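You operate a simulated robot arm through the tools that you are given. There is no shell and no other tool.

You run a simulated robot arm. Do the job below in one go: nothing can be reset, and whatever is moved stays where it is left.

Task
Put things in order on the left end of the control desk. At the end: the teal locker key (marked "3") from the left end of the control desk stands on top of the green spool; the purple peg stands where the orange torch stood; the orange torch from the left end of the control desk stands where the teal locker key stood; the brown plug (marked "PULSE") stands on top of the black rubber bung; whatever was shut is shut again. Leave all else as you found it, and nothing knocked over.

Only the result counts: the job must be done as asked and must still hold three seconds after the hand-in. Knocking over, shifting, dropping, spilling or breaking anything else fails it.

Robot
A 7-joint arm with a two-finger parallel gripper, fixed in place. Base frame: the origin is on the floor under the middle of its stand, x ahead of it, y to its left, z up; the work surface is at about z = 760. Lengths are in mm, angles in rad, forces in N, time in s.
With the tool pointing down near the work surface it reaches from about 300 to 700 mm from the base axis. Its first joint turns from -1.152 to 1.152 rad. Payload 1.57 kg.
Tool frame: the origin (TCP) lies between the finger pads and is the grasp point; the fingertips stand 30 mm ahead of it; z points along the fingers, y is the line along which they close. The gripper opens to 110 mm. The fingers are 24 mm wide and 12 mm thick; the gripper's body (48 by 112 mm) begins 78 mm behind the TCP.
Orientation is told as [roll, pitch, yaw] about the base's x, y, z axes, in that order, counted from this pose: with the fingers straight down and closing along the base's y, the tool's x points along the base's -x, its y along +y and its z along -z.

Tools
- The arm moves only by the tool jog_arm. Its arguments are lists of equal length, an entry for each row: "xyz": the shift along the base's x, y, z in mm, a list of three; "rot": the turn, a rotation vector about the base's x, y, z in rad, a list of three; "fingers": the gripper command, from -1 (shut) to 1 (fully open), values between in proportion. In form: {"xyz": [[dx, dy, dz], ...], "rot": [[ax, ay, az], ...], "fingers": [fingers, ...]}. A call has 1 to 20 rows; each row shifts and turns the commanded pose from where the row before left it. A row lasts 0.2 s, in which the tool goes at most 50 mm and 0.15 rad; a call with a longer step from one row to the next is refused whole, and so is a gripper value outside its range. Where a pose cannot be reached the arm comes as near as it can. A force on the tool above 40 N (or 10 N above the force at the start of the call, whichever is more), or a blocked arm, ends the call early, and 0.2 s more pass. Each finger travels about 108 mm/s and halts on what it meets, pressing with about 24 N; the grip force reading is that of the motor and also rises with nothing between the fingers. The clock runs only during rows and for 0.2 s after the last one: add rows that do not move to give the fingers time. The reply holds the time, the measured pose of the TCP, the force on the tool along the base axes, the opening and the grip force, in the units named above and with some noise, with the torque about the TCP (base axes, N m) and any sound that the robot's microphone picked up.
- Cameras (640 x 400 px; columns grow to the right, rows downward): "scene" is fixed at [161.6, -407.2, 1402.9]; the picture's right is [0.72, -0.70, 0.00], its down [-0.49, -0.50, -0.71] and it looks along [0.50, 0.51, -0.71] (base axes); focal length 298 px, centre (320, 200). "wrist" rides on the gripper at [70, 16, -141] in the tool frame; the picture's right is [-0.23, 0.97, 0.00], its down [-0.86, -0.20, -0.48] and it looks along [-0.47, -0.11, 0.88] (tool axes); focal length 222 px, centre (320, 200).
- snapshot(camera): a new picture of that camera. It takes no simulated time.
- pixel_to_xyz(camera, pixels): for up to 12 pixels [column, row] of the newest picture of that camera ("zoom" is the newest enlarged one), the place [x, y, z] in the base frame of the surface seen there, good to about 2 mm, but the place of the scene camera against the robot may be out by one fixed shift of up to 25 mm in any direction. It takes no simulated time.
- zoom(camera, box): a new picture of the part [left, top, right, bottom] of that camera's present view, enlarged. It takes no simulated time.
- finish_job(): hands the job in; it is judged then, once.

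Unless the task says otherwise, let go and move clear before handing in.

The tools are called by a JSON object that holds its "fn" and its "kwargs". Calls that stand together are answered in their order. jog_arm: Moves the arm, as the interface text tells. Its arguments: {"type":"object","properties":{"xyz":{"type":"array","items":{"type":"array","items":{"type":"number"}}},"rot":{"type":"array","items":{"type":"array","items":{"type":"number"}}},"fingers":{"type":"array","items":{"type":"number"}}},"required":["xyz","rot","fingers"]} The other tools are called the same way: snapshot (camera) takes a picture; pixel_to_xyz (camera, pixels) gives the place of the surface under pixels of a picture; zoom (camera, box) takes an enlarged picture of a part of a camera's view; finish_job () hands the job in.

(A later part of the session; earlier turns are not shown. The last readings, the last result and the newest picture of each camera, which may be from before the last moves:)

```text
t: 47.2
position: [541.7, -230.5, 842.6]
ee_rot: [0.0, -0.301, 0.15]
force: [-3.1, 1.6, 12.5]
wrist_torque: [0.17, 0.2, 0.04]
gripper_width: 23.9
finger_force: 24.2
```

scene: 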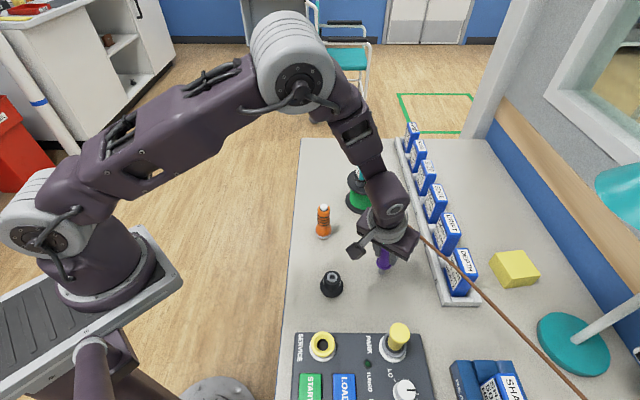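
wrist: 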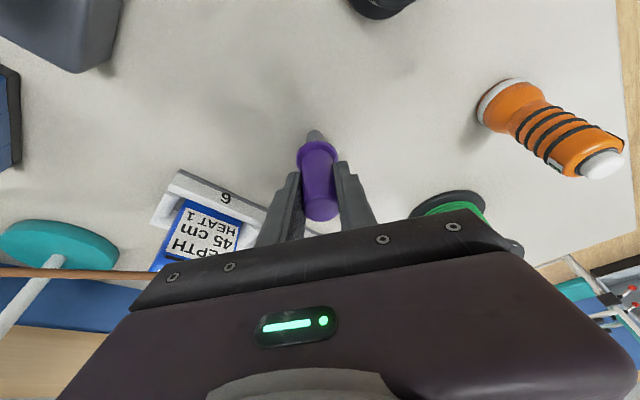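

Contact: 12.5 N. I relieve 0.3 mm and open slowly.

{"fn": "jog_arm", "kwargs": {"xyz": [[0, 0, 0.3], [0, 0, 0], [0, 0, 0], [0, 0, 0], [0, 0, 0], [0, 0, 0], [0, 0, 0], [0, 0, 0]], "rot": [[0, 0, 0], [0, 0, 0], [0, 0, 0], [0, 0, 0], [0, 0, 0], [0, 0, 0], [0, 0, 0], [0, 0, 0]], "fingers": [-1, -0.56, -0.53, -0.48, -0.4, -0.3, -0.15, 0.05]}}

{"fn": "snapshot", "kwargs": {"camera": "wrist"}}

{"fn": "zoom", "kwargs": {"camera": "wrist", "box": [240, 110, 400, 230]}}

{"fn": "snapshot", "kwargs": {"camera": "scene"}}

{"fn": "zoom", "kwargs": {"camera": "scene", "box": [361, 238, 409, 284]}}

```text
t: 49.0
position: [542.3, -230.0, 842.2]
ee_rot: [0.001, -0.301, 0.15]
force: [0.3, 0.4, 0.1]
wrist_torque: [-0.02, 0.01, 0.0]
gripper_width: 57.9
finger_force: 0.1
```

```text
taken
```

wrist: 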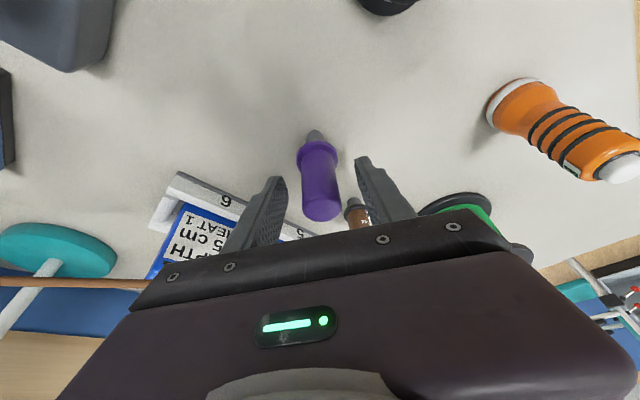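

```text
3.33 times, centred on (320, 170) of wrist
```

zoom: 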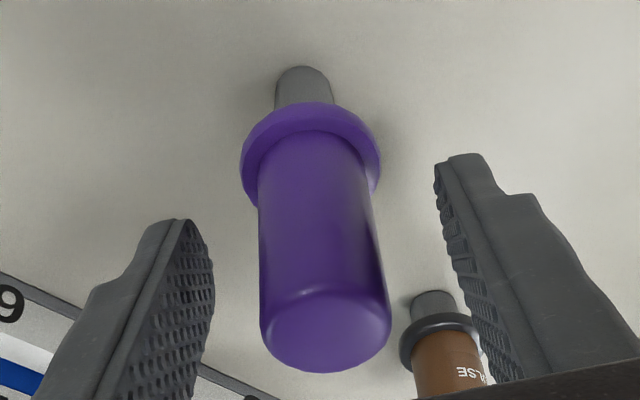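

```text
taken
```

scene: 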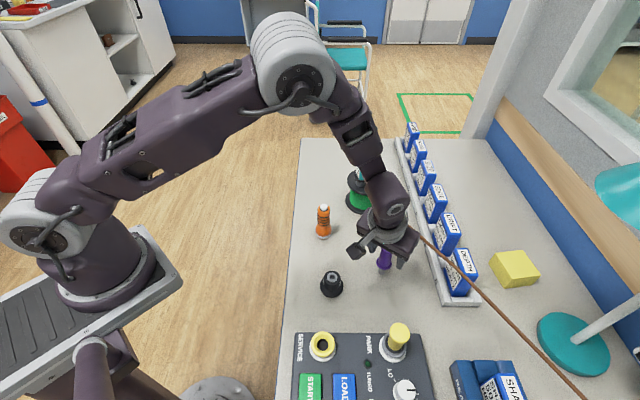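

```text
8.70 times, centred on (385, 261) of scene
```

zoom: 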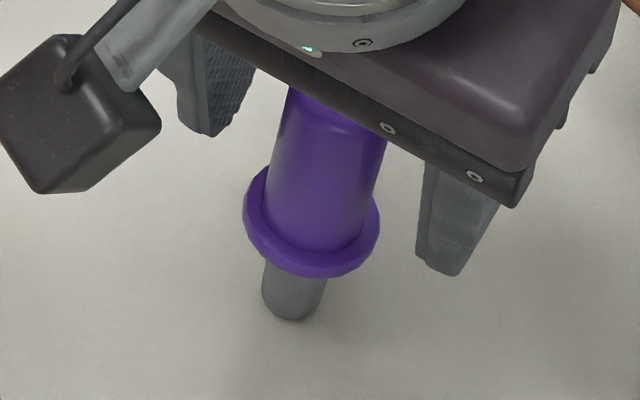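

The peg stands upright with its foot at scene-zoom (293,295), within 2 mm of the torch's old place. I lift straight up clear of it.

{"fn": "jog_arm", "kwargs": {"xyz": [[0, 0, 0], [0, 0, 15], [0, 0, 30], [0, 0, 40], [0, 0, 40], [0, 0, 25], [0, 0, 0]], "rot": [[0, 0, 0], [0, 0, 0], [0, 0, 0], [0, 0, 0], [0, 0, 0], [0, 0, 0], [0, 0, 0]], "fingers": [0.2, 0.2, 0.2, 0.2, 0.2, 0.2, 0.2]}}

{"fn": "snapshot", "kwargs": {"camera": "wrist"}}

{"fn": "snapshot", "kwargs": {"camera": "scene"}}

{"fn": "zoom", "kwargs": {"camera": "scene", "box": [340, 200, 500, 300]}}

```text
t: 50.6
position: [540.3, -227.8, 990.8]
ee_rot: [-0.002, -0.3, 0.15]
force: [0.1, 0.8, 0.1]
wrist_torque: [0.0, 0.0, 0.0]
gripper_width: 66.2
finger_force: 0.0
```

```text
taken
```

wrist: 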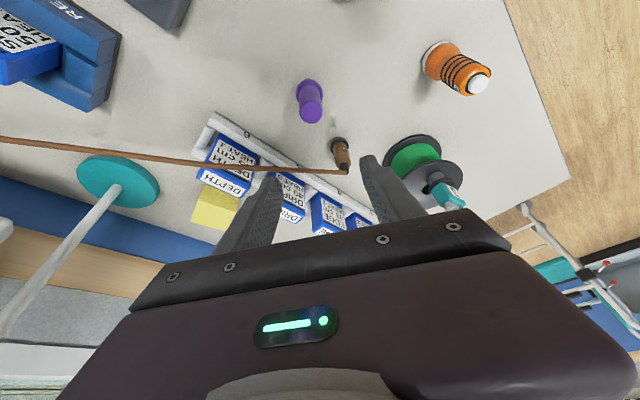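

```text
taken
```

scene: 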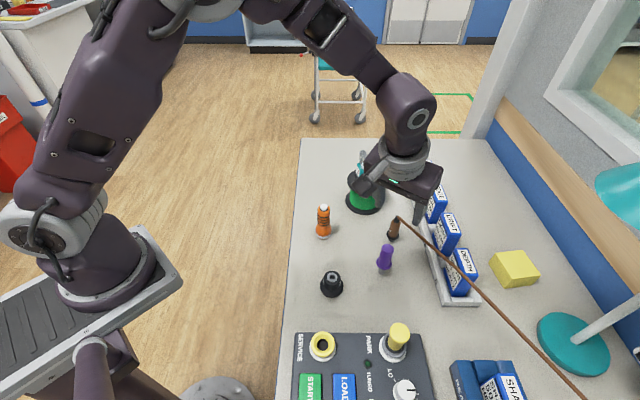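

```text
4.00 times, centred on (420, 250) of scene
```

zoom: 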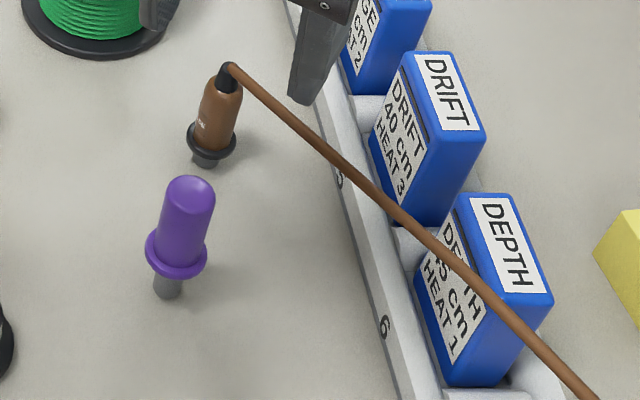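

The peg stands alone and upright. Now I'll measure the plug, its cord and the rack near it with both cameras.

{"fn": "pixel_to_xyz", "kwargs": {"camera": "zoom", "pixels": [[228, 67], [215, 110], [205, 160], [270, 100], [330, 155], [400, 220], [470, 280], [338, 160], [385, 330], [300, 40], [375, 150], [420, 110]]}}

{"fn": "zoom", "kwargs": {"camera": "wrist", "box": [270, 110, 398, 190]}}

{"fn": "pixel_to_xyz", "kwargs": {"camera": "wrist", "pixels": [[338, 146], [333, 143], [345, 146], [341, 155], [346, 166], [337, 139], [347, 171], [300, 165], [250, 160], [310, 178], [280, 160], [220, 130]]}}

```text
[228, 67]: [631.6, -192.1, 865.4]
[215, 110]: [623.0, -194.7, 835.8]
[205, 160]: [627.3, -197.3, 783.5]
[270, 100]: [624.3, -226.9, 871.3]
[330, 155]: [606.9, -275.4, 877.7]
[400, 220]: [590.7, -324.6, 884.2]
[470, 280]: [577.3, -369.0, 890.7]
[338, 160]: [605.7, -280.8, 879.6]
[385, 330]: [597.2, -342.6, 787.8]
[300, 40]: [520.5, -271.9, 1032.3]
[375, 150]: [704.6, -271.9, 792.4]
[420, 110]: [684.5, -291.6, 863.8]
```

```text
5.00 times, centred on (334, 150) of wrist
```

zoom: 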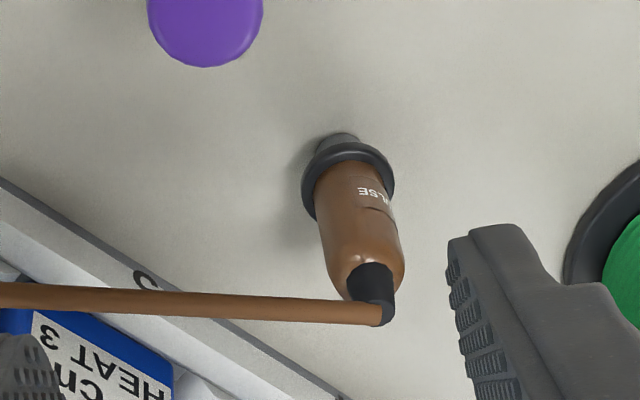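

```text
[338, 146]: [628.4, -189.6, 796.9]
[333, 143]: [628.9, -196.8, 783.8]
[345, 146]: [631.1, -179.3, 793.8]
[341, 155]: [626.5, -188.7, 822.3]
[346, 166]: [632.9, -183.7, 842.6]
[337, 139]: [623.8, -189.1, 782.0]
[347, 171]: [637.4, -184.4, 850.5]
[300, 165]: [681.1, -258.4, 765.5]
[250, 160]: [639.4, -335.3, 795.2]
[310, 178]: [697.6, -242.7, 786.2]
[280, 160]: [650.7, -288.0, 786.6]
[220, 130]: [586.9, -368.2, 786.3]
```

The plug stands near (637,-186), its cord leaving the top towards (-0.3,-0.96) at z≈852 rising, and the rack is about 87 mm away. I'll level the hand, turn it to yaw ≈1.27 so the cord passes between the fingers, and hover over the plug.

{"fn": "jog_arm", "kwargs": {"xyz": [[5, 0, 0], [10, 5, 0], [10, 5, 0], [10, 5, 0], [10, 5, 0], [10, 5, 0], [10, 5, 0], [10, 5, 0], [10, 5, 0], [7, 3, 0], [2, 1, 0], [0, 0, 0]], "rot": [[-0.015, 0.099, 0], [-0.015, 0.099, 0], [-0.015, 0.099, 0], [0, 0, 0.14], [0, 0, 0.14], [0, 0, 0.14], [0, 0, 0.14], [0, 0, 0.14], [0, 0, 0.14], [0, 0, 0.14], [0, 0, 0.14], [0, 0, 0]], "fingers": [0.1, 0.1, 0.1, 0.1, 0.1, 0.1, 0.1, 0.1, 0.1, 0.1, 0.1, 0.1]}}

{"fn": "snapshot", "kwargs": {"camera": "wrist"}}

{"fn": "snapshot", "kwargs": {"camera": "scene"}}

```text
t: 53.2
position: [635.1, -186.2, 992.5]
ee_rot: [0.0, -0.002, 1.274]
force: [-0.3, 0.4, 0.0]
wrist_torque: [0.02, 0.01, 0.0]
gripper_width: 60.4
finger_force: 0.1
```

```text
taken
```

wrist: 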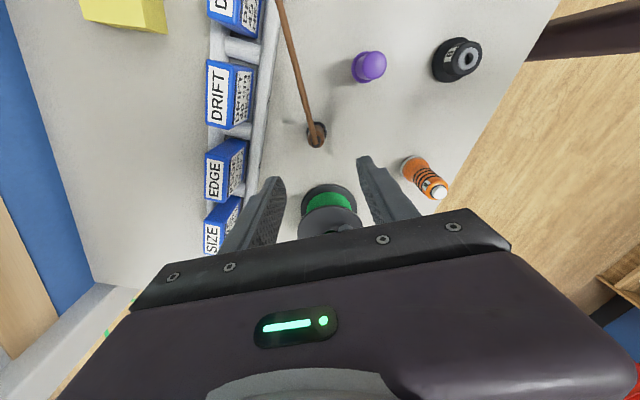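

```text
taken
```

scene: 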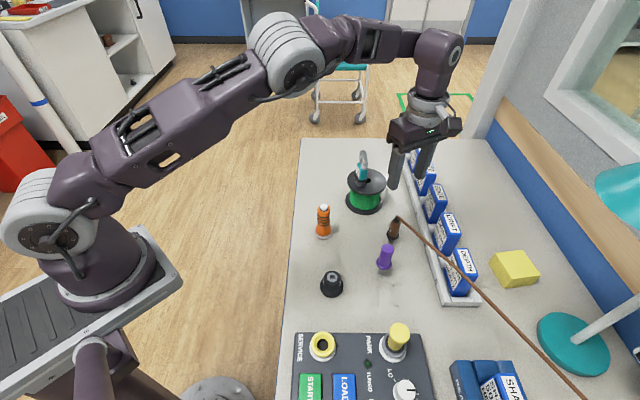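

The hand is over the plug, with the cord leaving between the fingers' line in the wrist view at (317,132). I'll zoom and measure.

{"fn": "zoom", "kwargs": {"camera": "wrist", "box": [272, 100, 368, 160]}}

{"fn": "pixel_to_xyz", "kwargs": {"camera": "zoom", "pixels": [[315, 275], [300, 270], [335, 275], [310, 245], [300, 200], [270, 80], [240, 160], [360, 215], [300, 140], [345, 170], [265, 240], [290, 300]]}}

```text
6.67 times, centred on (320, 130) of wrist
```

zoom: 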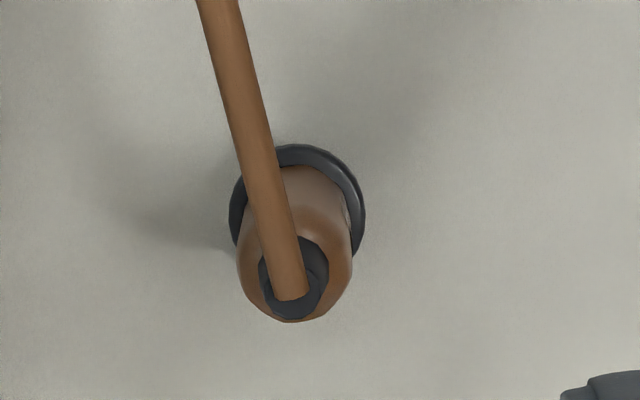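

```text
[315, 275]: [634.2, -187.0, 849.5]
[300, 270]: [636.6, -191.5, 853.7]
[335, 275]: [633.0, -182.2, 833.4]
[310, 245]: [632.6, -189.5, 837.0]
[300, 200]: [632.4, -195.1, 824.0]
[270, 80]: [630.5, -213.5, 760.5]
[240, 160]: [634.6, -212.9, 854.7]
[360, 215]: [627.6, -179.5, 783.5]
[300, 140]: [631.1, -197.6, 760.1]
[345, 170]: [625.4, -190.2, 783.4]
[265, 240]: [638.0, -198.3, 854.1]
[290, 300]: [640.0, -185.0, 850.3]
```

The plug's axis is near (638.5,-189.5), collar top at z≈783.5 and body top at about z=838. I centre and come down to z≈920 for a closer look.

{"fn": "jog_arm", "kwargs": {"xyz": [[2, -2, -20], [1.5, -1.5, -25], [0, 0, -25], [0, 0, 0]], "rot": [[0, 0, 0], [0, 0, 0], [0, 0, 0], [0, 0, 0]], "fingers": [0.1, 0.1, 0.1, 0.1]}}

{"fn": "snapshot", "kwargs": {"camera": "wrist"}}

{"fn": "zoom", "kwargs": {"camera": "wrist", "box": [256, 120, 384, 200]}}

{"fn": "pixel_to_xyz", "kwargs": {"camera": "zoom", "pixels": [[320, 230], [340, 230], [260, 260], [325, 270], [330, 200], [335, 110], [360, 120], [370, 190], [250, 190], [310, 260], [345, 260], [300, 235]]}}

```text
t: 54.2
position: [637.3, -189.9, 919.7]
ee_rot: [0.001, 0.0, 1.27]
force: [0.1, -0.5, -0.2]
wrist_torque: [-0.02, -0.05, -0.02]
gripper_width: 60.5
finger_force: 0.0
```

```text
taken
```

wrist: 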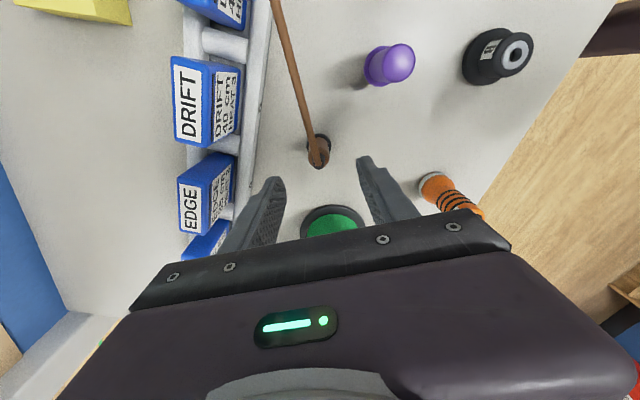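

```text
5.00 times, centred on (320, 160) of wrist
```

zoom: 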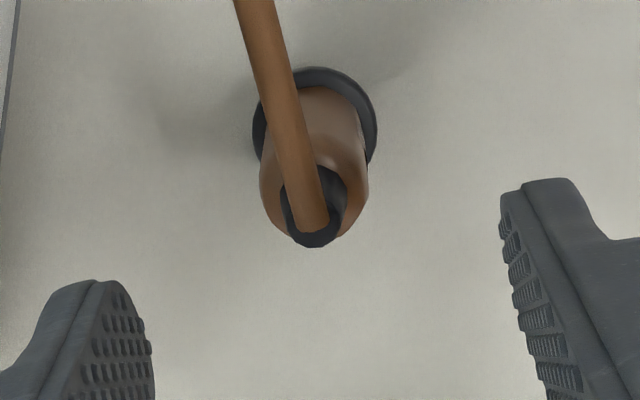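

```text
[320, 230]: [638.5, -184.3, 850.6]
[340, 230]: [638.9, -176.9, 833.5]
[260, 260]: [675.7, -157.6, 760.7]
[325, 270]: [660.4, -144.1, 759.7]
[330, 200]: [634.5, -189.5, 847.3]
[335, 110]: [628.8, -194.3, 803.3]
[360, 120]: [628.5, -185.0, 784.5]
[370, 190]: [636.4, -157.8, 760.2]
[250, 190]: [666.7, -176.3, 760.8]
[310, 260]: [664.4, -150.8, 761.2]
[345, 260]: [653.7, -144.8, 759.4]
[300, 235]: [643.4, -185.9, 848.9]
```

The plug's top centre is at about (638,-189), matching the hand. I descend to TCP z≈820 with the tips just above the collar, keeping the cord between the fingers.

{"fn": "jog_arm", "kwargs": {"xyz": [[0, 0, -25], [0, 0, -30], [0, 0, -25], [0, 0, -15], [0, 0, -5], [0, 0, 0]], "rot": [[0, 0, 0], [0, 0, 0], [0, 0, 0], [0, 0, 0], [0, 0, 0], [0, 0, 0]], "fingers": [0.1, 0.1, 0.1, 0.1, 0.1, 0.1]}}

{"fn": "snapshot", "kwargs": {"camera": "wrist"}}

{"fn": "zoom", "kwargs": {"camera": "wrist", "box": [240, 120, 400, 220]}}

{"fn": "snapshot", "kwargs": {"camera": "scene"}}

{"fn": "zoom", "kwargs": {"camera": "scene", "box": [355, 180, 435, 250]}}

```text
t: 55.6
position: [638.5, -191.1, 823.1]
ee_rot: [-0.001, 0.001, 1.27]
force: [-0.2, -0.4, 0.3]
wrist_torque: [0.01, 0.01, -0.06]
gripper_width: 60.7
finger_force: 0.1
```

```text
taken
```

wrist: 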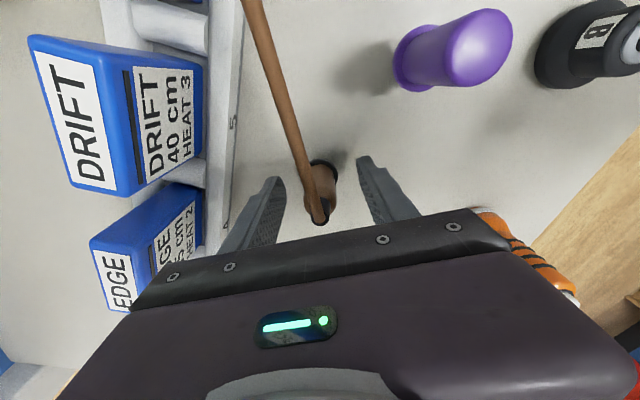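

```text
4.00 times, centred on (320, 170) of wrist
```

zoom: 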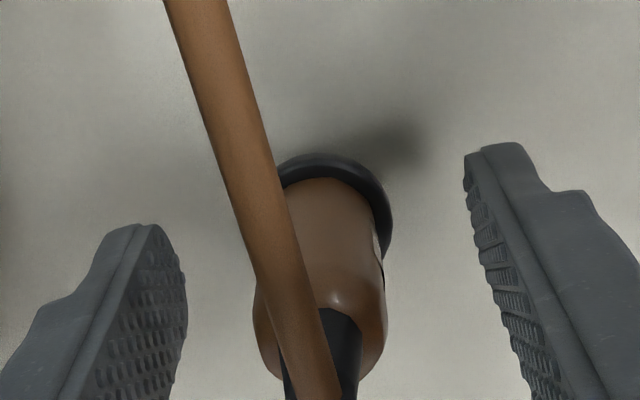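

```text
taken
```

scene: 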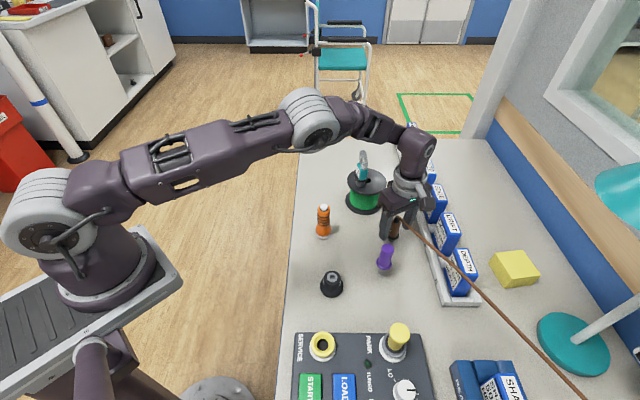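

```text
5.71 times, centred on (395, 215) of scene
```

zoom: 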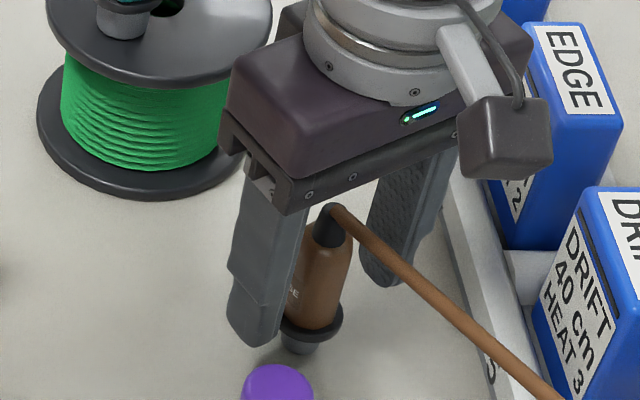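

The fingers flank the plug's brown body with the cord passing freely between them. I close in steps.

{"fn": "jog_arm", "kwargs": {"xyz": [[0, 0, 0], [0, 0, 0], [0, 0, 0], [0, 0, 0], [0, 0, 0], [0, 0, 0], [0, 0, 0]], "rot": [[0, 0, 0], [0, 0, 0], [0, 0, 0], [0, 0, 0], [0, 0, 0], [0, 0, 0], [0, 0, 0]], "fingers": [-0.1, -0.25, -0.38, -0.48, -0.56, -1, -1]}}

{"fn": "snapshot", "kwargs": {"camera": "wrist"}}

{"fn": "snapshot", "kwargs": {"camera": "scene"}}

{"fn": "zoom", "kwargs": {"camera": "scene", "box": [355, 180, 435, 250]}}

```text
t: 57.2
position: [638.4, -190.3, 822.3]
ee_rot: [-0.001, 0.001, 1.267]
force: [-0.4, 0.0, 1.4]
wrist_torque: [0.0, -0.01, 0.04]
gripper_width: 21.5
finger_force: 24.0
```

```text
taken
```

wrist: 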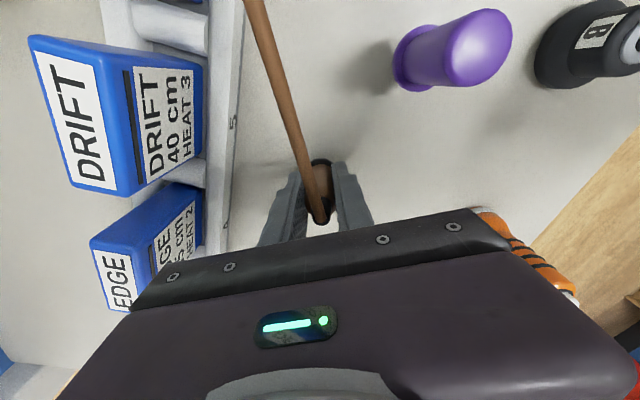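

```text
taken
```

scene: 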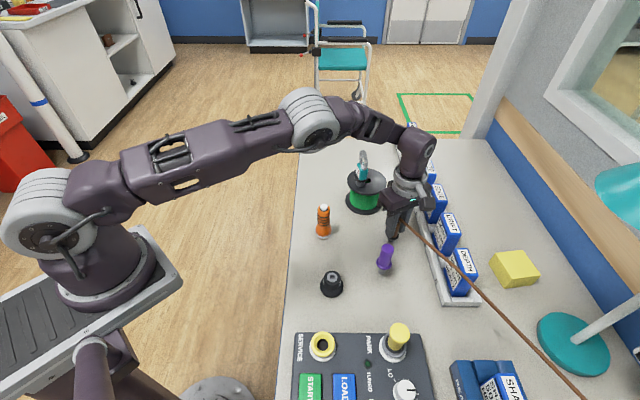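

```text
5.71 times, centred on (395, 215) of scene
```

zoom: 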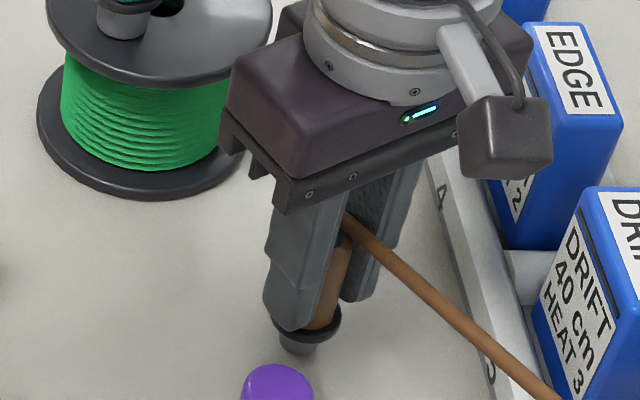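

The plug is gripped at 21.5 mm. I lift 20 mm first to feel whether the cord pulls.

{"fn": "jog_arm", "kwargs": {"xyz": [[0, 0, 5], [0, 0, 7], [0, 0, 8], [0, 0, 0]], "rot": [[0, 0, 0], [0, 0, 0], [0, 0, 0], [0, 0, 0]], "fingers": [-1, -1, -1, -1]}}

{"fn": "snapshot", "kwargs": {"camera": "scene"}}

```text
t: 58.2
position: [640.6, -188.6, 841.9]
ee_rot: [0.0, 0.002, 1.269]
force: [0.7, -0.2, -0.1]
wrist_torque: [-0.03, -0.03, 0.04]
gripper_width: 21.4
finger_force: 23.8
```

```text
taken
```

scene: 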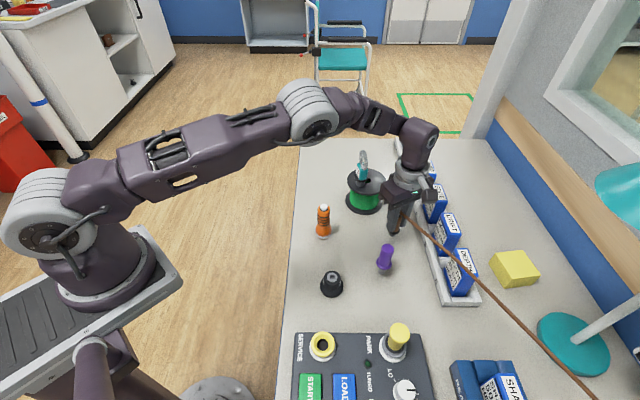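

No pull from the cord (forces near 0). I lift a further 110 mm.

{"fn": "jog_arm", "kwargs": {"xyz": [[0, 0, 15], [0, 0, 25], [0, 0, 30], [0, 0, 25], [0, 0, 15], [0, 0, 0]], "rot": [[0, 0, 0], [0, 0, 0], [0, 0, 0], [0, 0, 0], [0, 0, 0], [0, 0, 0]], "fingers": [-1, -1, -1, -1, -1, -1]}}

{"fn": "snapshot", "kwargs": {"camera": "scene"}}

{"fn": "snapshot", "kwargs": {"camera": "wrist"}}

```text
t: 59.6
position: [638.8, -189.4, 951.8]
ee_rot: [0.0, 0.002, 1.269]
force: [0.7, 0.2, -0.5]
wrist_torque: [-0.01, 0.01, -0.01]
gripper_width: 21.9
finger_force: 24.1
```

```text
taken
```

scene: 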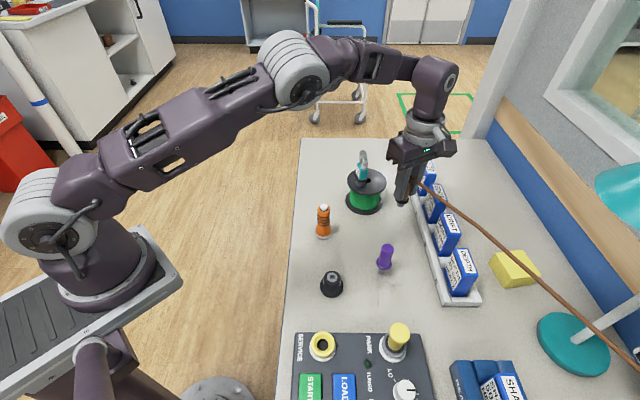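

```text
taken
```

wrist: 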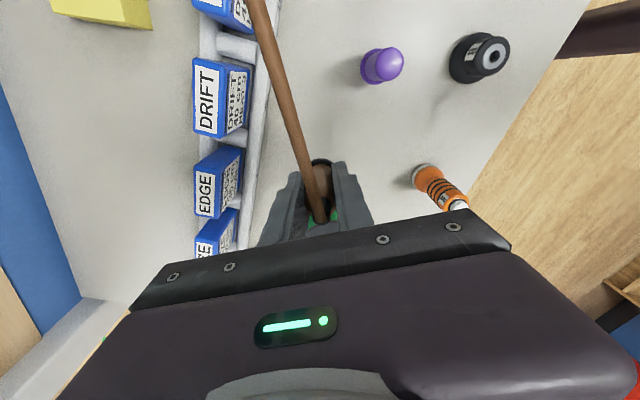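

The plug hangs well with the cord free above everything. I carry it over towards the bung at this height.

{"fn": "jog_arm", "kwargs": {"xyz": [[-20, 1, 0], [-30, 2, 0], [-35, 3, 0], [-35, 3, 0], [-35, 3, 0], [-30, 2, 0], [-20, 1, 0], [-5, 0, 0], [0, 0, 0]], "rot": [[0, 0, 0], [0, 0, 0], [0, 0, 0], [0, 0, 0], [0, 0, 0], [0, 0, 0], [0, 0, 0], [0, 0, 0], [0, 0, 0]], "fingers": [-1, -1, -1, -1, -1, -1, -1, -1, -1]}}

{"fn": "snapshot", "kwargs": {"camera": "scene"}}

{"fn": "snapshot", "kwargs": {"camera": "wrist"}}

{"fn": "zoom", "kwargs": {"camera": "wrist", "box": [256, 100, 384, 180]}}

```text
t: 61.6
position: [427.1, -176.3, 949.7]
ee_rot: [0.001, 0.0, 1.27]
force: [0.4, 0.6, -0.6]
wrist_torque: [-0.02, 0.01, -0.02]
gripper_width: 21.8
finger_force: 24.2
```

```text
taken
```

scene: 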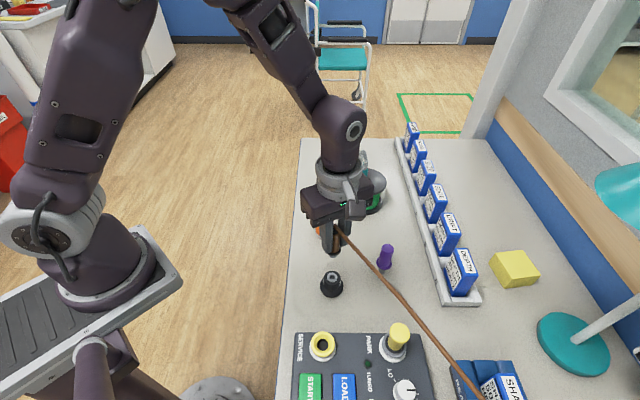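

```text
taken
```

wrist: 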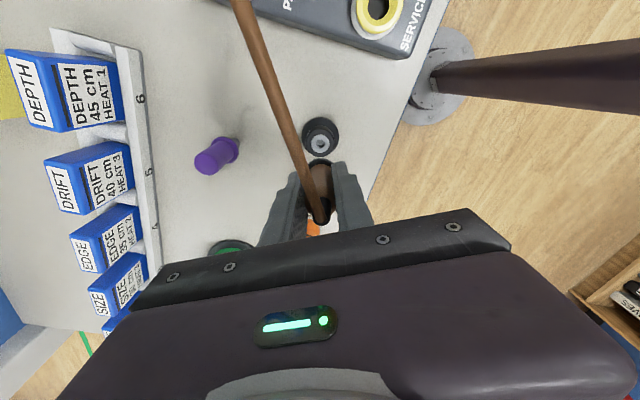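

```text
5.00 times, centred on (320, 140) of wrist
```

zoom: 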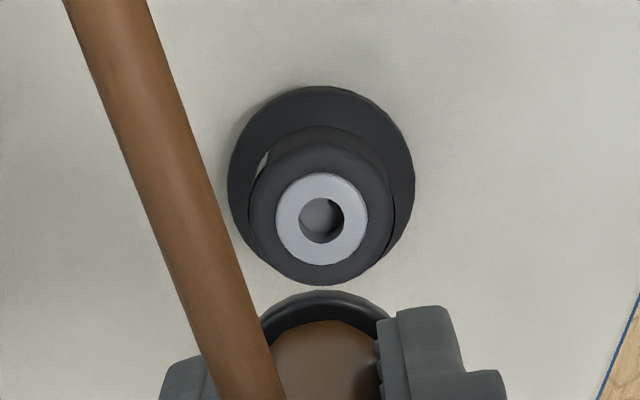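

The bung is in view at wrist (320,140) with its washer centred at zoom (321,219), beside the plug's collar. I'll measure the washer ring and top height.

{"fn": "pixel_to_xyz", "kwargs": {"camera": "zoom", "pixels": [[286, 220], [356, 220], [321, 183], [321, 255], [262, 225], [382, 225], [321, 275], [321, 220], [240, 180], [405, 180], [321, 95], [300, 315]]}}

```text
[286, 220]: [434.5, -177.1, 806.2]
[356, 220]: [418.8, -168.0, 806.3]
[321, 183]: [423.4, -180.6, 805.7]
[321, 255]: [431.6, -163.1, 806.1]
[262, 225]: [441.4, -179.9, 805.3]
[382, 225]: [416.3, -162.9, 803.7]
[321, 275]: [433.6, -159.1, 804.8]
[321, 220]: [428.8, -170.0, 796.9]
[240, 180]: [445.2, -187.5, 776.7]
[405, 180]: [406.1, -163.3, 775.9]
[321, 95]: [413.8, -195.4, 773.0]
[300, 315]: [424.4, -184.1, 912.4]
```

The bung's washer centre is (427.0,-172.2), its top at z=806. I'll take a few still readings to average out the position noise before lowering.

{"fn": "jog_arm", "kwargs": {"xyz": [[0, 0, 0]], "rot": [[0, 0, 0]], "fingers": [-1]}}

{"fn": "jog_arm", "kwargs": {"xyz": [[0, 0, 0]], "rot": [[0, 0, 0]], "fingers": [-1]}}

{"fn": "jog_arm", "kwargs": {"xyz": [[0, 0, 0]], "rot": [[0, 0, 0]], "fingers": [-1]}}

{"fn": "jog_arm", "kwargs": {"xyz": [[0, 0, 0]], "rot": [[0, 0, 0]], "fingers": [-1]}}

```text
t: 62.0
position: [427.2, -175.2, 950.0]
ee_rot: [0.0, 0.0, 1.268]
force: [0.4, -0.1, -1.2]
wrist_torque: [-0.01, -0.01, -0.01]
gripper_width: 21.5
finger_force: 23.9
```

```text
t: 62.4
position: [427.7, -174.3, 950.6]
ee_rot: [0.0, 0.001, 1.271]
force: [-0.1, 0.1, -0.6]
wrist_torque: [-0.04, 0.01, -0.02]
gripper_width: 21.8
finger_force: 24.1
```

```text
t: 62.8
position: [426.3, -175.5, 949.5]
ee_rot: [-0.001, 0.0, 1.27]
force: [-0.3, 0.0, -0.9]
wrist_torque: [0.01, -0.03, 0.0]
gripper_width: 21.7
finger_force: 23.8
```

```text
t: 63.2
position: [427.6, -175.6, 949.6]
ee_rot: [0.0, 0.001, 1.269]
force: [-0.4, -0.5, -0.8]
wrist_torque: [-0.03, -0.02, 0.02]
gripper_width: 21.6
finger_force: 24.2
```

The averaged TCP is (427.2,-175.4,949.9), so I shift (+0.4,+2.7) and lower 70 mm, leaving about 11 mm, then check.

{"fn": "jog_arm", "kwargs": {"xyz": [[0.4, 2.7, 0], [0, 0, -20], [0, 0, -25], [0, 0, -15], [0, 0, -10], [0, 0, 0]], "rot": [[0, 0, 0], [0, 0, 0], [0, 0, 0], [0, 0, 0], [0, 0, 0], [0, 0, 0]], "fingers": [-1, -1, -1, -1, -1, -1]}}

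{"fn": "snapshot", "kwargs": {"camera": "wrist"}}

{"fn": "zoom", "kwargs": {"camera": "wrist", "box": [256, 110, 384, 190]}}

{"fn": "snapshot", "kwargs": {"camera": "scene"}}

{"fn": "zoom", "kwargs": {"camera": "scene", "box": [308, 250, 356, 300]}}

```text
t: 64.6
position: [427.0, -171.2, 881.4]
ee_rot: [-0.001, -0.001, 1.272]
force: [-0.7, 0.0, -0.9]
wrist_torque: [0.0, -0.02, -0.01]
gripper_width: 21.6
finger_force: 24.4
```

```text
taken
```

wrist: 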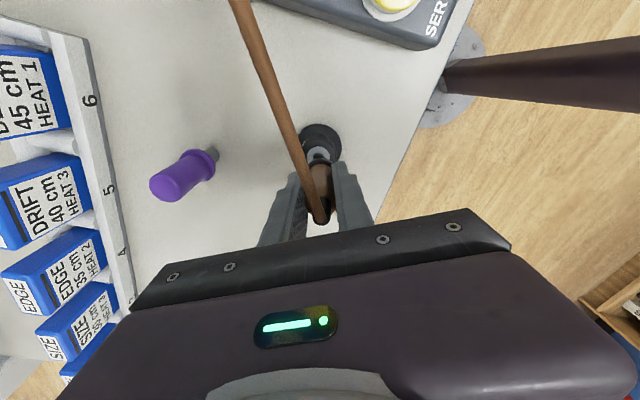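

```text
5.00 times, centred on (320, 150) of wrist
```

zoom: 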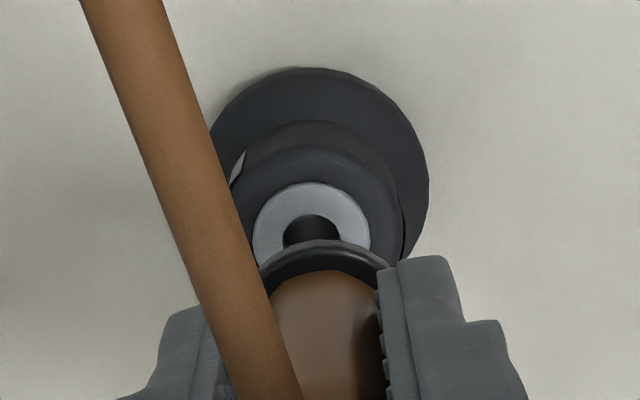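

```text
taken
```

scene: 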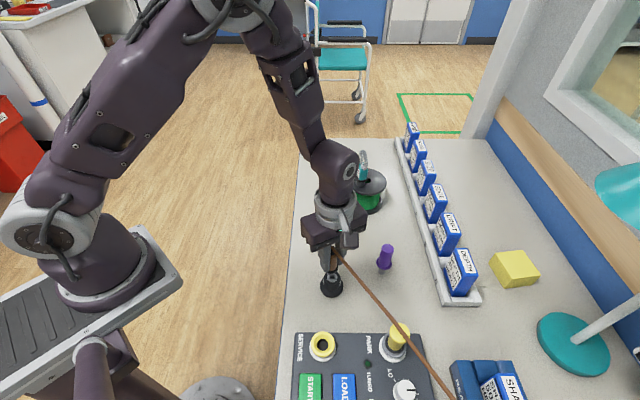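

```text
8.00 times, centred on (332, 275) of scene
```

zoom: 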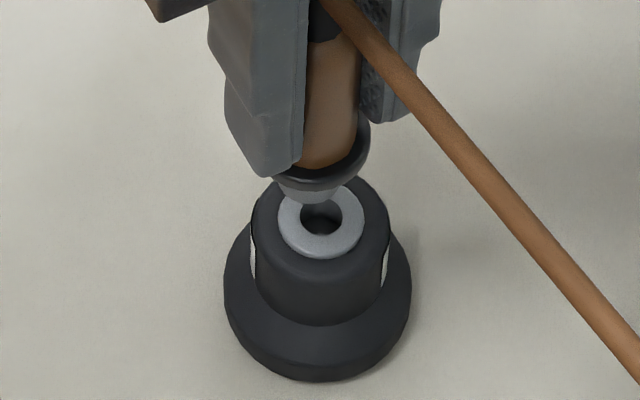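

The plug hangs just above the bung; I want a sharper look at the shank against the washer in the scene view before the last few millimetres.

{"fn": "zoom", "kwargs": {"camera": "scene", "box": [316, 258, 348, 284]}}

{"fn": "pixel_to_xyz", "kwargs": {"camera": "zoom", "pixels": [[270, 220], [300, 225], [330, 220], [300, 240], [235, 280], [385, 280], [310, 345], [310, 190], [250, 200], [300, 205], [215, 290], [420, 290]]}}

```text
15.38 times, centred on (332, 271) of scene
```

zoom: 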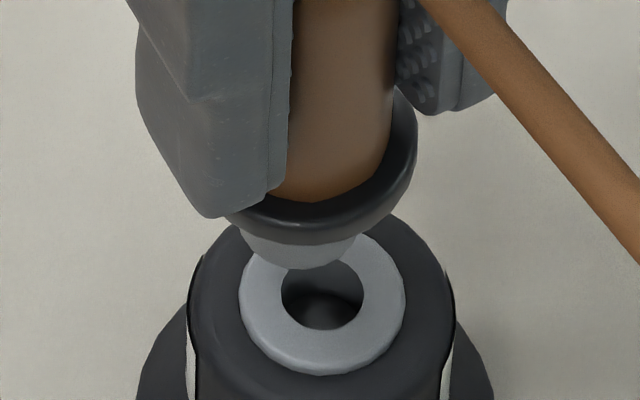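

```text
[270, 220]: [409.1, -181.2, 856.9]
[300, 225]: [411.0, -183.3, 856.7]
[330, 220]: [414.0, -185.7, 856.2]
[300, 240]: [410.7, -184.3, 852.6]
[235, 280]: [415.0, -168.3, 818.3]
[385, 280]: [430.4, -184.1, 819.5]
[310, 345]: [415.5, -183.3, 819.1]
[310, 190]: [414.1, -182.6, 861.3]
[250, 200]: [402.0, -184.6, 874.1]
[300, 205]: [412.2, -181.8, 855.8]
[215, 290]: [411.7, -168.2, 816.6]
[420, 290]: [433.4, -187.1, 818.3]
```

The scene view suggests the plug is about 5–6 mm too far in +y relative to the washer; I'll re-measure with the wrist camera and average the pose at this height.

{"fn": "zoom", "kwargs": {"camera": "wrist", "box": [276, 130, 364, 185]}}

{"fn": "pixel_to_xyz", "kwargs": {"camera": "wrist", "pixels": [[318, 147.5], [309, 155], [328, 155], [312, 150], [324, 150], [318, 170], [308, 165], [334, 162]]}}

{"fn": "jog_arm", "kwargs": {"xyz": [[0, 0, 0]], "rot": [[0, 0, 0]], "fingers": [-1]}}

{"fn": "jog_arm", "kwargs": {"xyz": [[0, 0, 0]], "rot": [[0, 0, 0]], "fingers": [-1]}}

{"fn": "jog_arm", "kwargs": {"xyz": [[0, 0, 0]], "rot": [[0, 0, 0]], "fingers": [-1]}}

```text
7.27 times, centred on (320, 158) of wrist
```

zoom: 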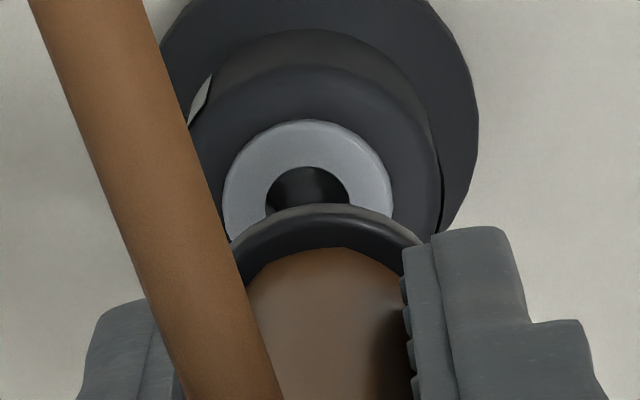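

```text
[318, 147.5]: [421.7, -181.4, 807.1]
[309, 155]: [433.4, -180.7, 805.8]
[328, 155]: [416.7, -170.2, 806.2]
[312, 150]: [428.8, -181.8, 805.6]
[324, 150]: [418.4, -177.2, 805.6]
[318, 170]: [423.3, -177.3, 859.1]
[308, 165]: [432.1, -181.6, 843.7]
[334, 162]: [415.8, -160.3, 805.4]
```

```text
t: 65.0
position: [426.5, -170.8, 882.6]
ee_rot: [0.001, 0.0, 1.27]
force: [-0.2, 0.1, -0.7]
wrist_torque: [0.02, 0.02, 0.04]
gripper_width: 21.7
finger_force: 23.8
```

```text
t: 65.4
position: [426.9, -172.5, 881.0]
ee_rot: [0.001, 0.0, 1.27]
force: [-0.5, -0.2, -0.5]
wrist_torque: [-0.02, 0.02, -0.01]
gripper_width: 21.2
finger_force: 24.4
```

```text
t: 65.8
position: [427.1, -171.0, 881.6]
ee_rot: [0.0, -0.001, 1.271]
force: [-0.1, 0.9, -0.4]
wrist_torque: [-0.02, 0.0, 0.02]
gripper_width: 21.6
finger_force: 23.7
```

The washer centre again comes out at (427.1,-172.3), with the TCP at (426.9,-171.4); what matters is where the plug's axis sits in the grip, so I'll measure its collar rim.

{"fn": "zoom", "kwargs": {"camera": "wrist", "box": [276, 130, 364, 185]}}

{"fn": "pixel_to_xyz", "kwargs": {"camera": "zoom", "pixels": [[322, 208], [280, 217], [365, 213], [250, 235], [395, 228], [412, 240], [240, 245], [322, 225], [322, 260], [322, 300], [370, 300], [322, 380]]}}

{"fn": "zoom", "kwargs": {"camera": "scene", "box": [316, 240, 348, 284]}}

```text
7.27 times, centred on (320, 158) of wrist
```

zoom: 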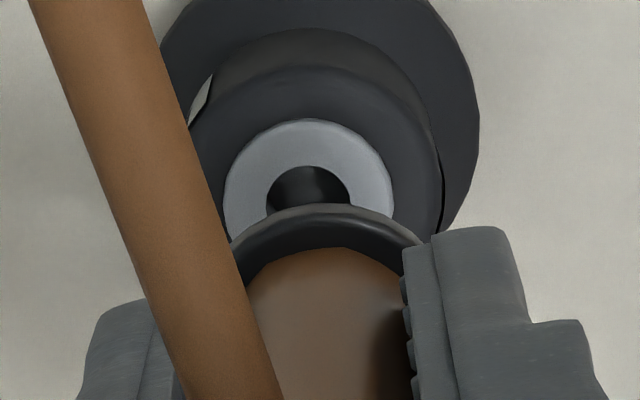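

```text
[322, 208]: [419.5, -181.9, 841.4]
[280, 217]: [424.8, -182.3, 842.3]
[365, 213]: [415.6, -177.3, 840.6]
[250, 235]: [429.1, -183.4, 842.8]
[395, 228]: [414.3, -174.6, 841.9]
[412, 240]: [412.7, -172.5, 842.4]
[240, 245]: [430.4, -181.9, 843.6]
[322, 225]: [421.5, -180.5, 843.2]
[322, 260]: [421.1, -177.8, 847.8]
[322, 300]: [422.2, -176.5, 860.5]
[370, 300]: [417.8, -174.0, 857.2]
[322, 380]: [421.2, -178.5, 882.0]
```

```text
9.09 times, centred on (332, 262) of scene
```

zoom: 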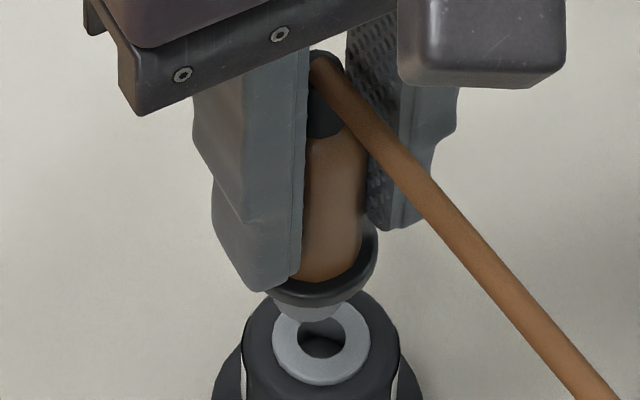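

The plug's collar rim gives its axis at about (427,-166.7), so it does sit about 5.6 mm in +y of the bung's centre, agreeing with the scene view. I shift (-0.5,-5.7) and check again.

{"fn": "jog_arm", "kwargs": {"xyz": [[-0.3, -3, 0], [-0.2, -2.7, 0], [0, 0, -3], [0, 0, 0]], "rot": [[0, 0, 0], [0, 0, 0], [0, 0, 0], [0, 0, 0]], "fingers": [-1, -1, -1, -1]}}

{"fn": "snapshot", "kwargs": {"camera": "scene"}}

{"fn": "zoom", "kwargs": {"camera": "scene", "box": [316, 258, 348, 284]}}

{"fn": "snapshot", "kwargs": {"camera": "wrist"}}

{"fn": "zoom", "kwargs": {"camera": "wrist", "box": [276, 130, 364, 185]}}

```text
t: 66.8
position: [427.7, -177.7, 877.8]
ee_rot: [-0.002, 0.001, 1.271]
force: [-0.2, -0.5, -0.4]
wrist_torque: [-0.01, -0.06, 0.03]
gripper_width: 21.9
finger_force: 24.6
```

```text
taken
```

scene: 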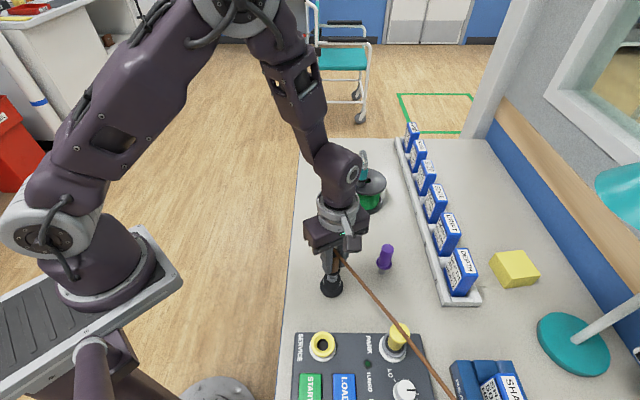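

```text
15.38 times, centred on (332, 271) of scene
```

zoom: 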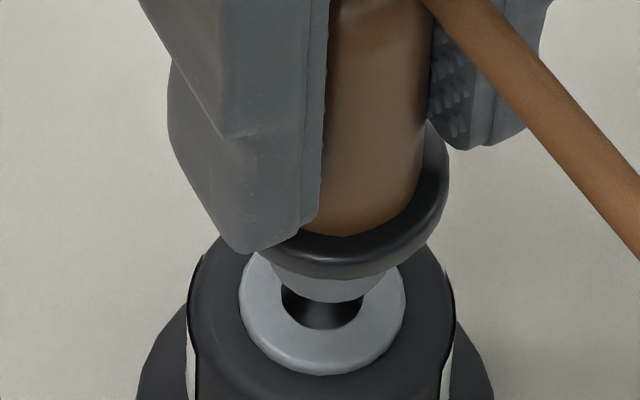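

```text
taken
```

wrist: 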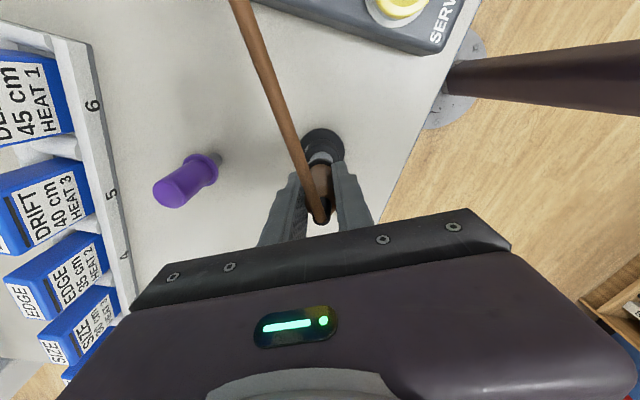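

```text
7.27 times, centred on (320, 158) of wrist
```

zoom: 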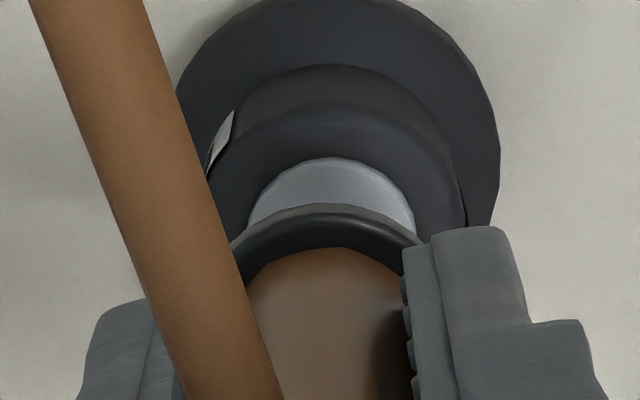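

Now the shank sits almost over the washer: the scene puts it about 1.5–2 mm off in x, the wrist less than 1 mm. I apply a final (-1,+0.3) and lower in small steps to contact.

{"fn": "jog_arm", "kwargs": {"xyz": [[-1, 0.3, -3], [0, 0, -3], [0, 0, -1.5], [0, 0, 0]], "rot": [[0, 0, 0], [0, 0, 0], [0, 0, 0], [0, 0, 0]], "fingers": [-1, -1, -1, -1]}}

{"fn": "snapshot", "kwargs": {"camera": "scene"}}

{"fn": "zoom", "kwargs": {"camera": "scene", "box": [316, 258, 348, 284]}}

```text
t: 67.8
position: [426.6, -176.3, 872.0]
ee_rot: [0.0, 0.0, 1.269]
force: [0.6, -0.1, -0.3]
wrist_torque: [0.03, 0.0, -0.01]
gripper_width: 21.6
finger_force: 23.8
```

```text
taken
```

scene: 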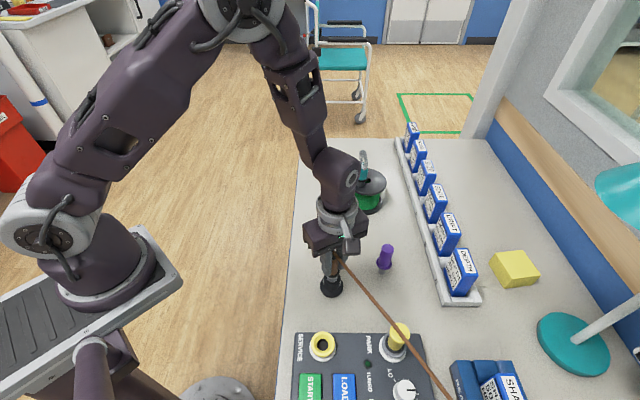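

```text
15.38 times, centred on (332, 271) of scene
```

zoom: 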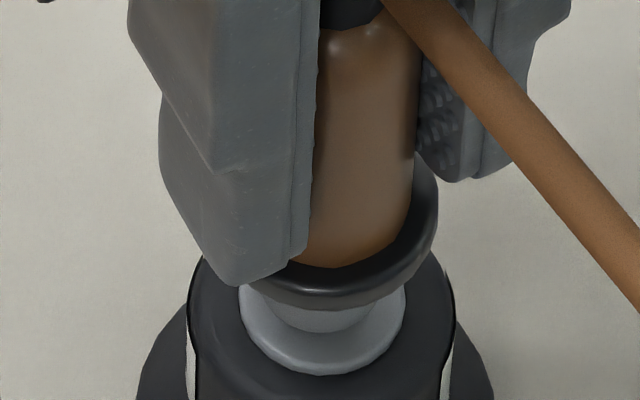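

The shank (centre ≈(321,282), about 3 mm above) now lines up with the washer (322,298). I lower the last few millimetres in small steps.

{"fn": "jog_arm", "kwargs": {"xyz": [[0, 0, -0.7], [0, 0, -0.7], [0, 0, 0]], "rot": [[0, 0, 0], [0, 0, 0], [0, 0, 0]], "fingers": [-1, -1, -1]}}

{"fn": "jog_arm", "kwargs": {"xyz": [[0, 0, -0.5], [0, 0, -0.3], [0, 0, 0]], "rot": [[0, 0, 0], [0, 0, 0], [0, 0, 0]], "fingers": [-1, -1, -1]}}

```text
t: 68.6
position: [427.4, -176.5, 868.0]
ee_rot: [0.001, 0.0, 1.272]
force: [0.4, 0.4, -0.2]
wrist_torque: [0.02, 0.02, -0.02]
gripper_width: 21.6
finger_force: 24.0
```

```text
t: 69.4
position: [427.6, -177.6, 869.4]
ee_rot: [0.0, 0.002, 1.269]
force: [0.0, 1.0, 0.3]
wrist_torque: [0.0, -0.01, -0.01]
gripper_width: 21.6
finger_force: 24.0
```

{"fn": "jog_arm", "kwargs": {"xyz": [[0, 0, -0.5], [0, 0, -0.3], [0, 0, 0]], "rot": [[0, 0, 0], [0, 0, 0], [0, 0, 0]], "fingers": [-1, -1, -1]}}

{"fn": "zoom", "kwargs": {"camera": "scene", "box": [316, 258, 348, 284]}}

```text
t: 70.2
position: [427.7, -175.8, 867.0]
ee_rot: [0.001, -0.001, 1.27]
force: [0.1, 0.1, -1.0]
wrist_torque: [-0.03, -0.01, 0.02]
gripper_width: 21.6
finger_force: 24.1
```

```text
15.38 times, centred on (332, 271) of scene
```

zoom: 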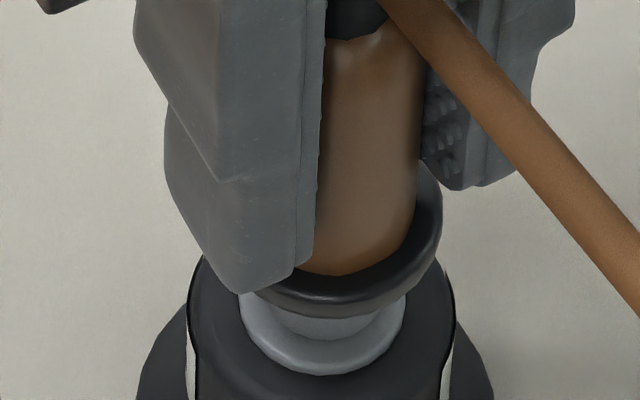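

Not yet touching (shank front edge at row 343, contact expected near 349). I continue down.

{"fn": "jog_arm", "kwargs": {"xyz": [[0, 0, -0.5], [0, 0, -0.4], [0, 0, 0]], "rot": [[0, 0, 0], [0, 0, 0], [0, 0, 0]], "fingers": [-1, -1, -1]}}

```text
t: 71.0
position: [428.2, -178.0, 867.8]
ee_rot: [-0.001, 0.0, 1.272]
force: [-0.8, 4.5, 19.4]
wrist_torque: [0.44, -0.03, 0.0]
gripper_width: 22.0
finger_force: 23.7
```

Contact: 19 N. I ease up 0.4 mm to relieve the pressing and check before releasing.

{"fn": "jog_arm", "kwargs": {"xyz": [[0, 0, 0.4], [0, 0, 0]], "rot": [[0, 0, 0], [0, 0, 0]], "fingers": [-1, -1]}}

{"fn": "snapshot", "kwargs": {"camera": "scene"}}

{"fn": "zoom", "kwargs": {"camera": "scene", "box": [308, 240, 356, 300]}}

{"fn": "snapshot", "kwargs": {"camera": "wrist"}}

```text
t: 71.6
position: [428.8, -177.9, 867.0]
ee_rot: [-0.002, -0.001, 1.267]
force: [1.6, 1.8, 12.9]
wrist_torque: [0.18, -0.2, -0.01]
gripper_width: 21.6
finger_force: 24.0
```

```text
taken
```

scene: 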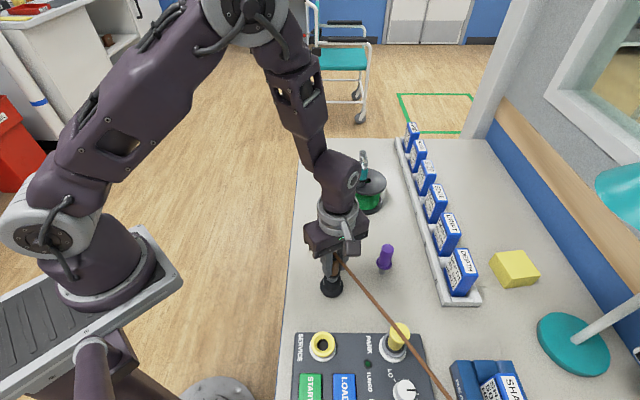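

```text
6.67 times, centred on (332, 270) of scene
```

zoom: 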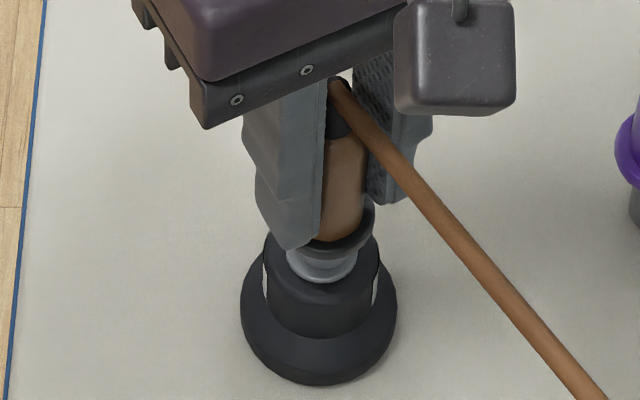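

```text
taken
```

wrist: 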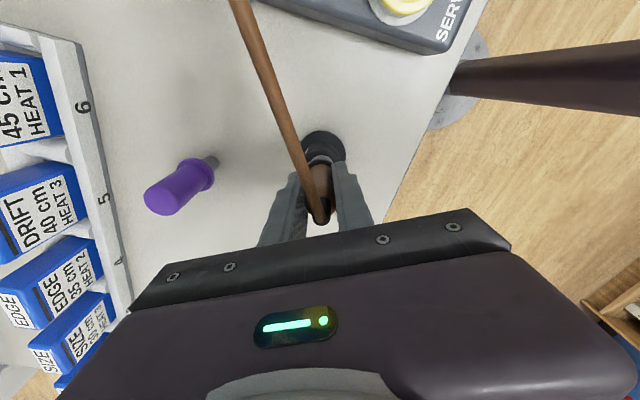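

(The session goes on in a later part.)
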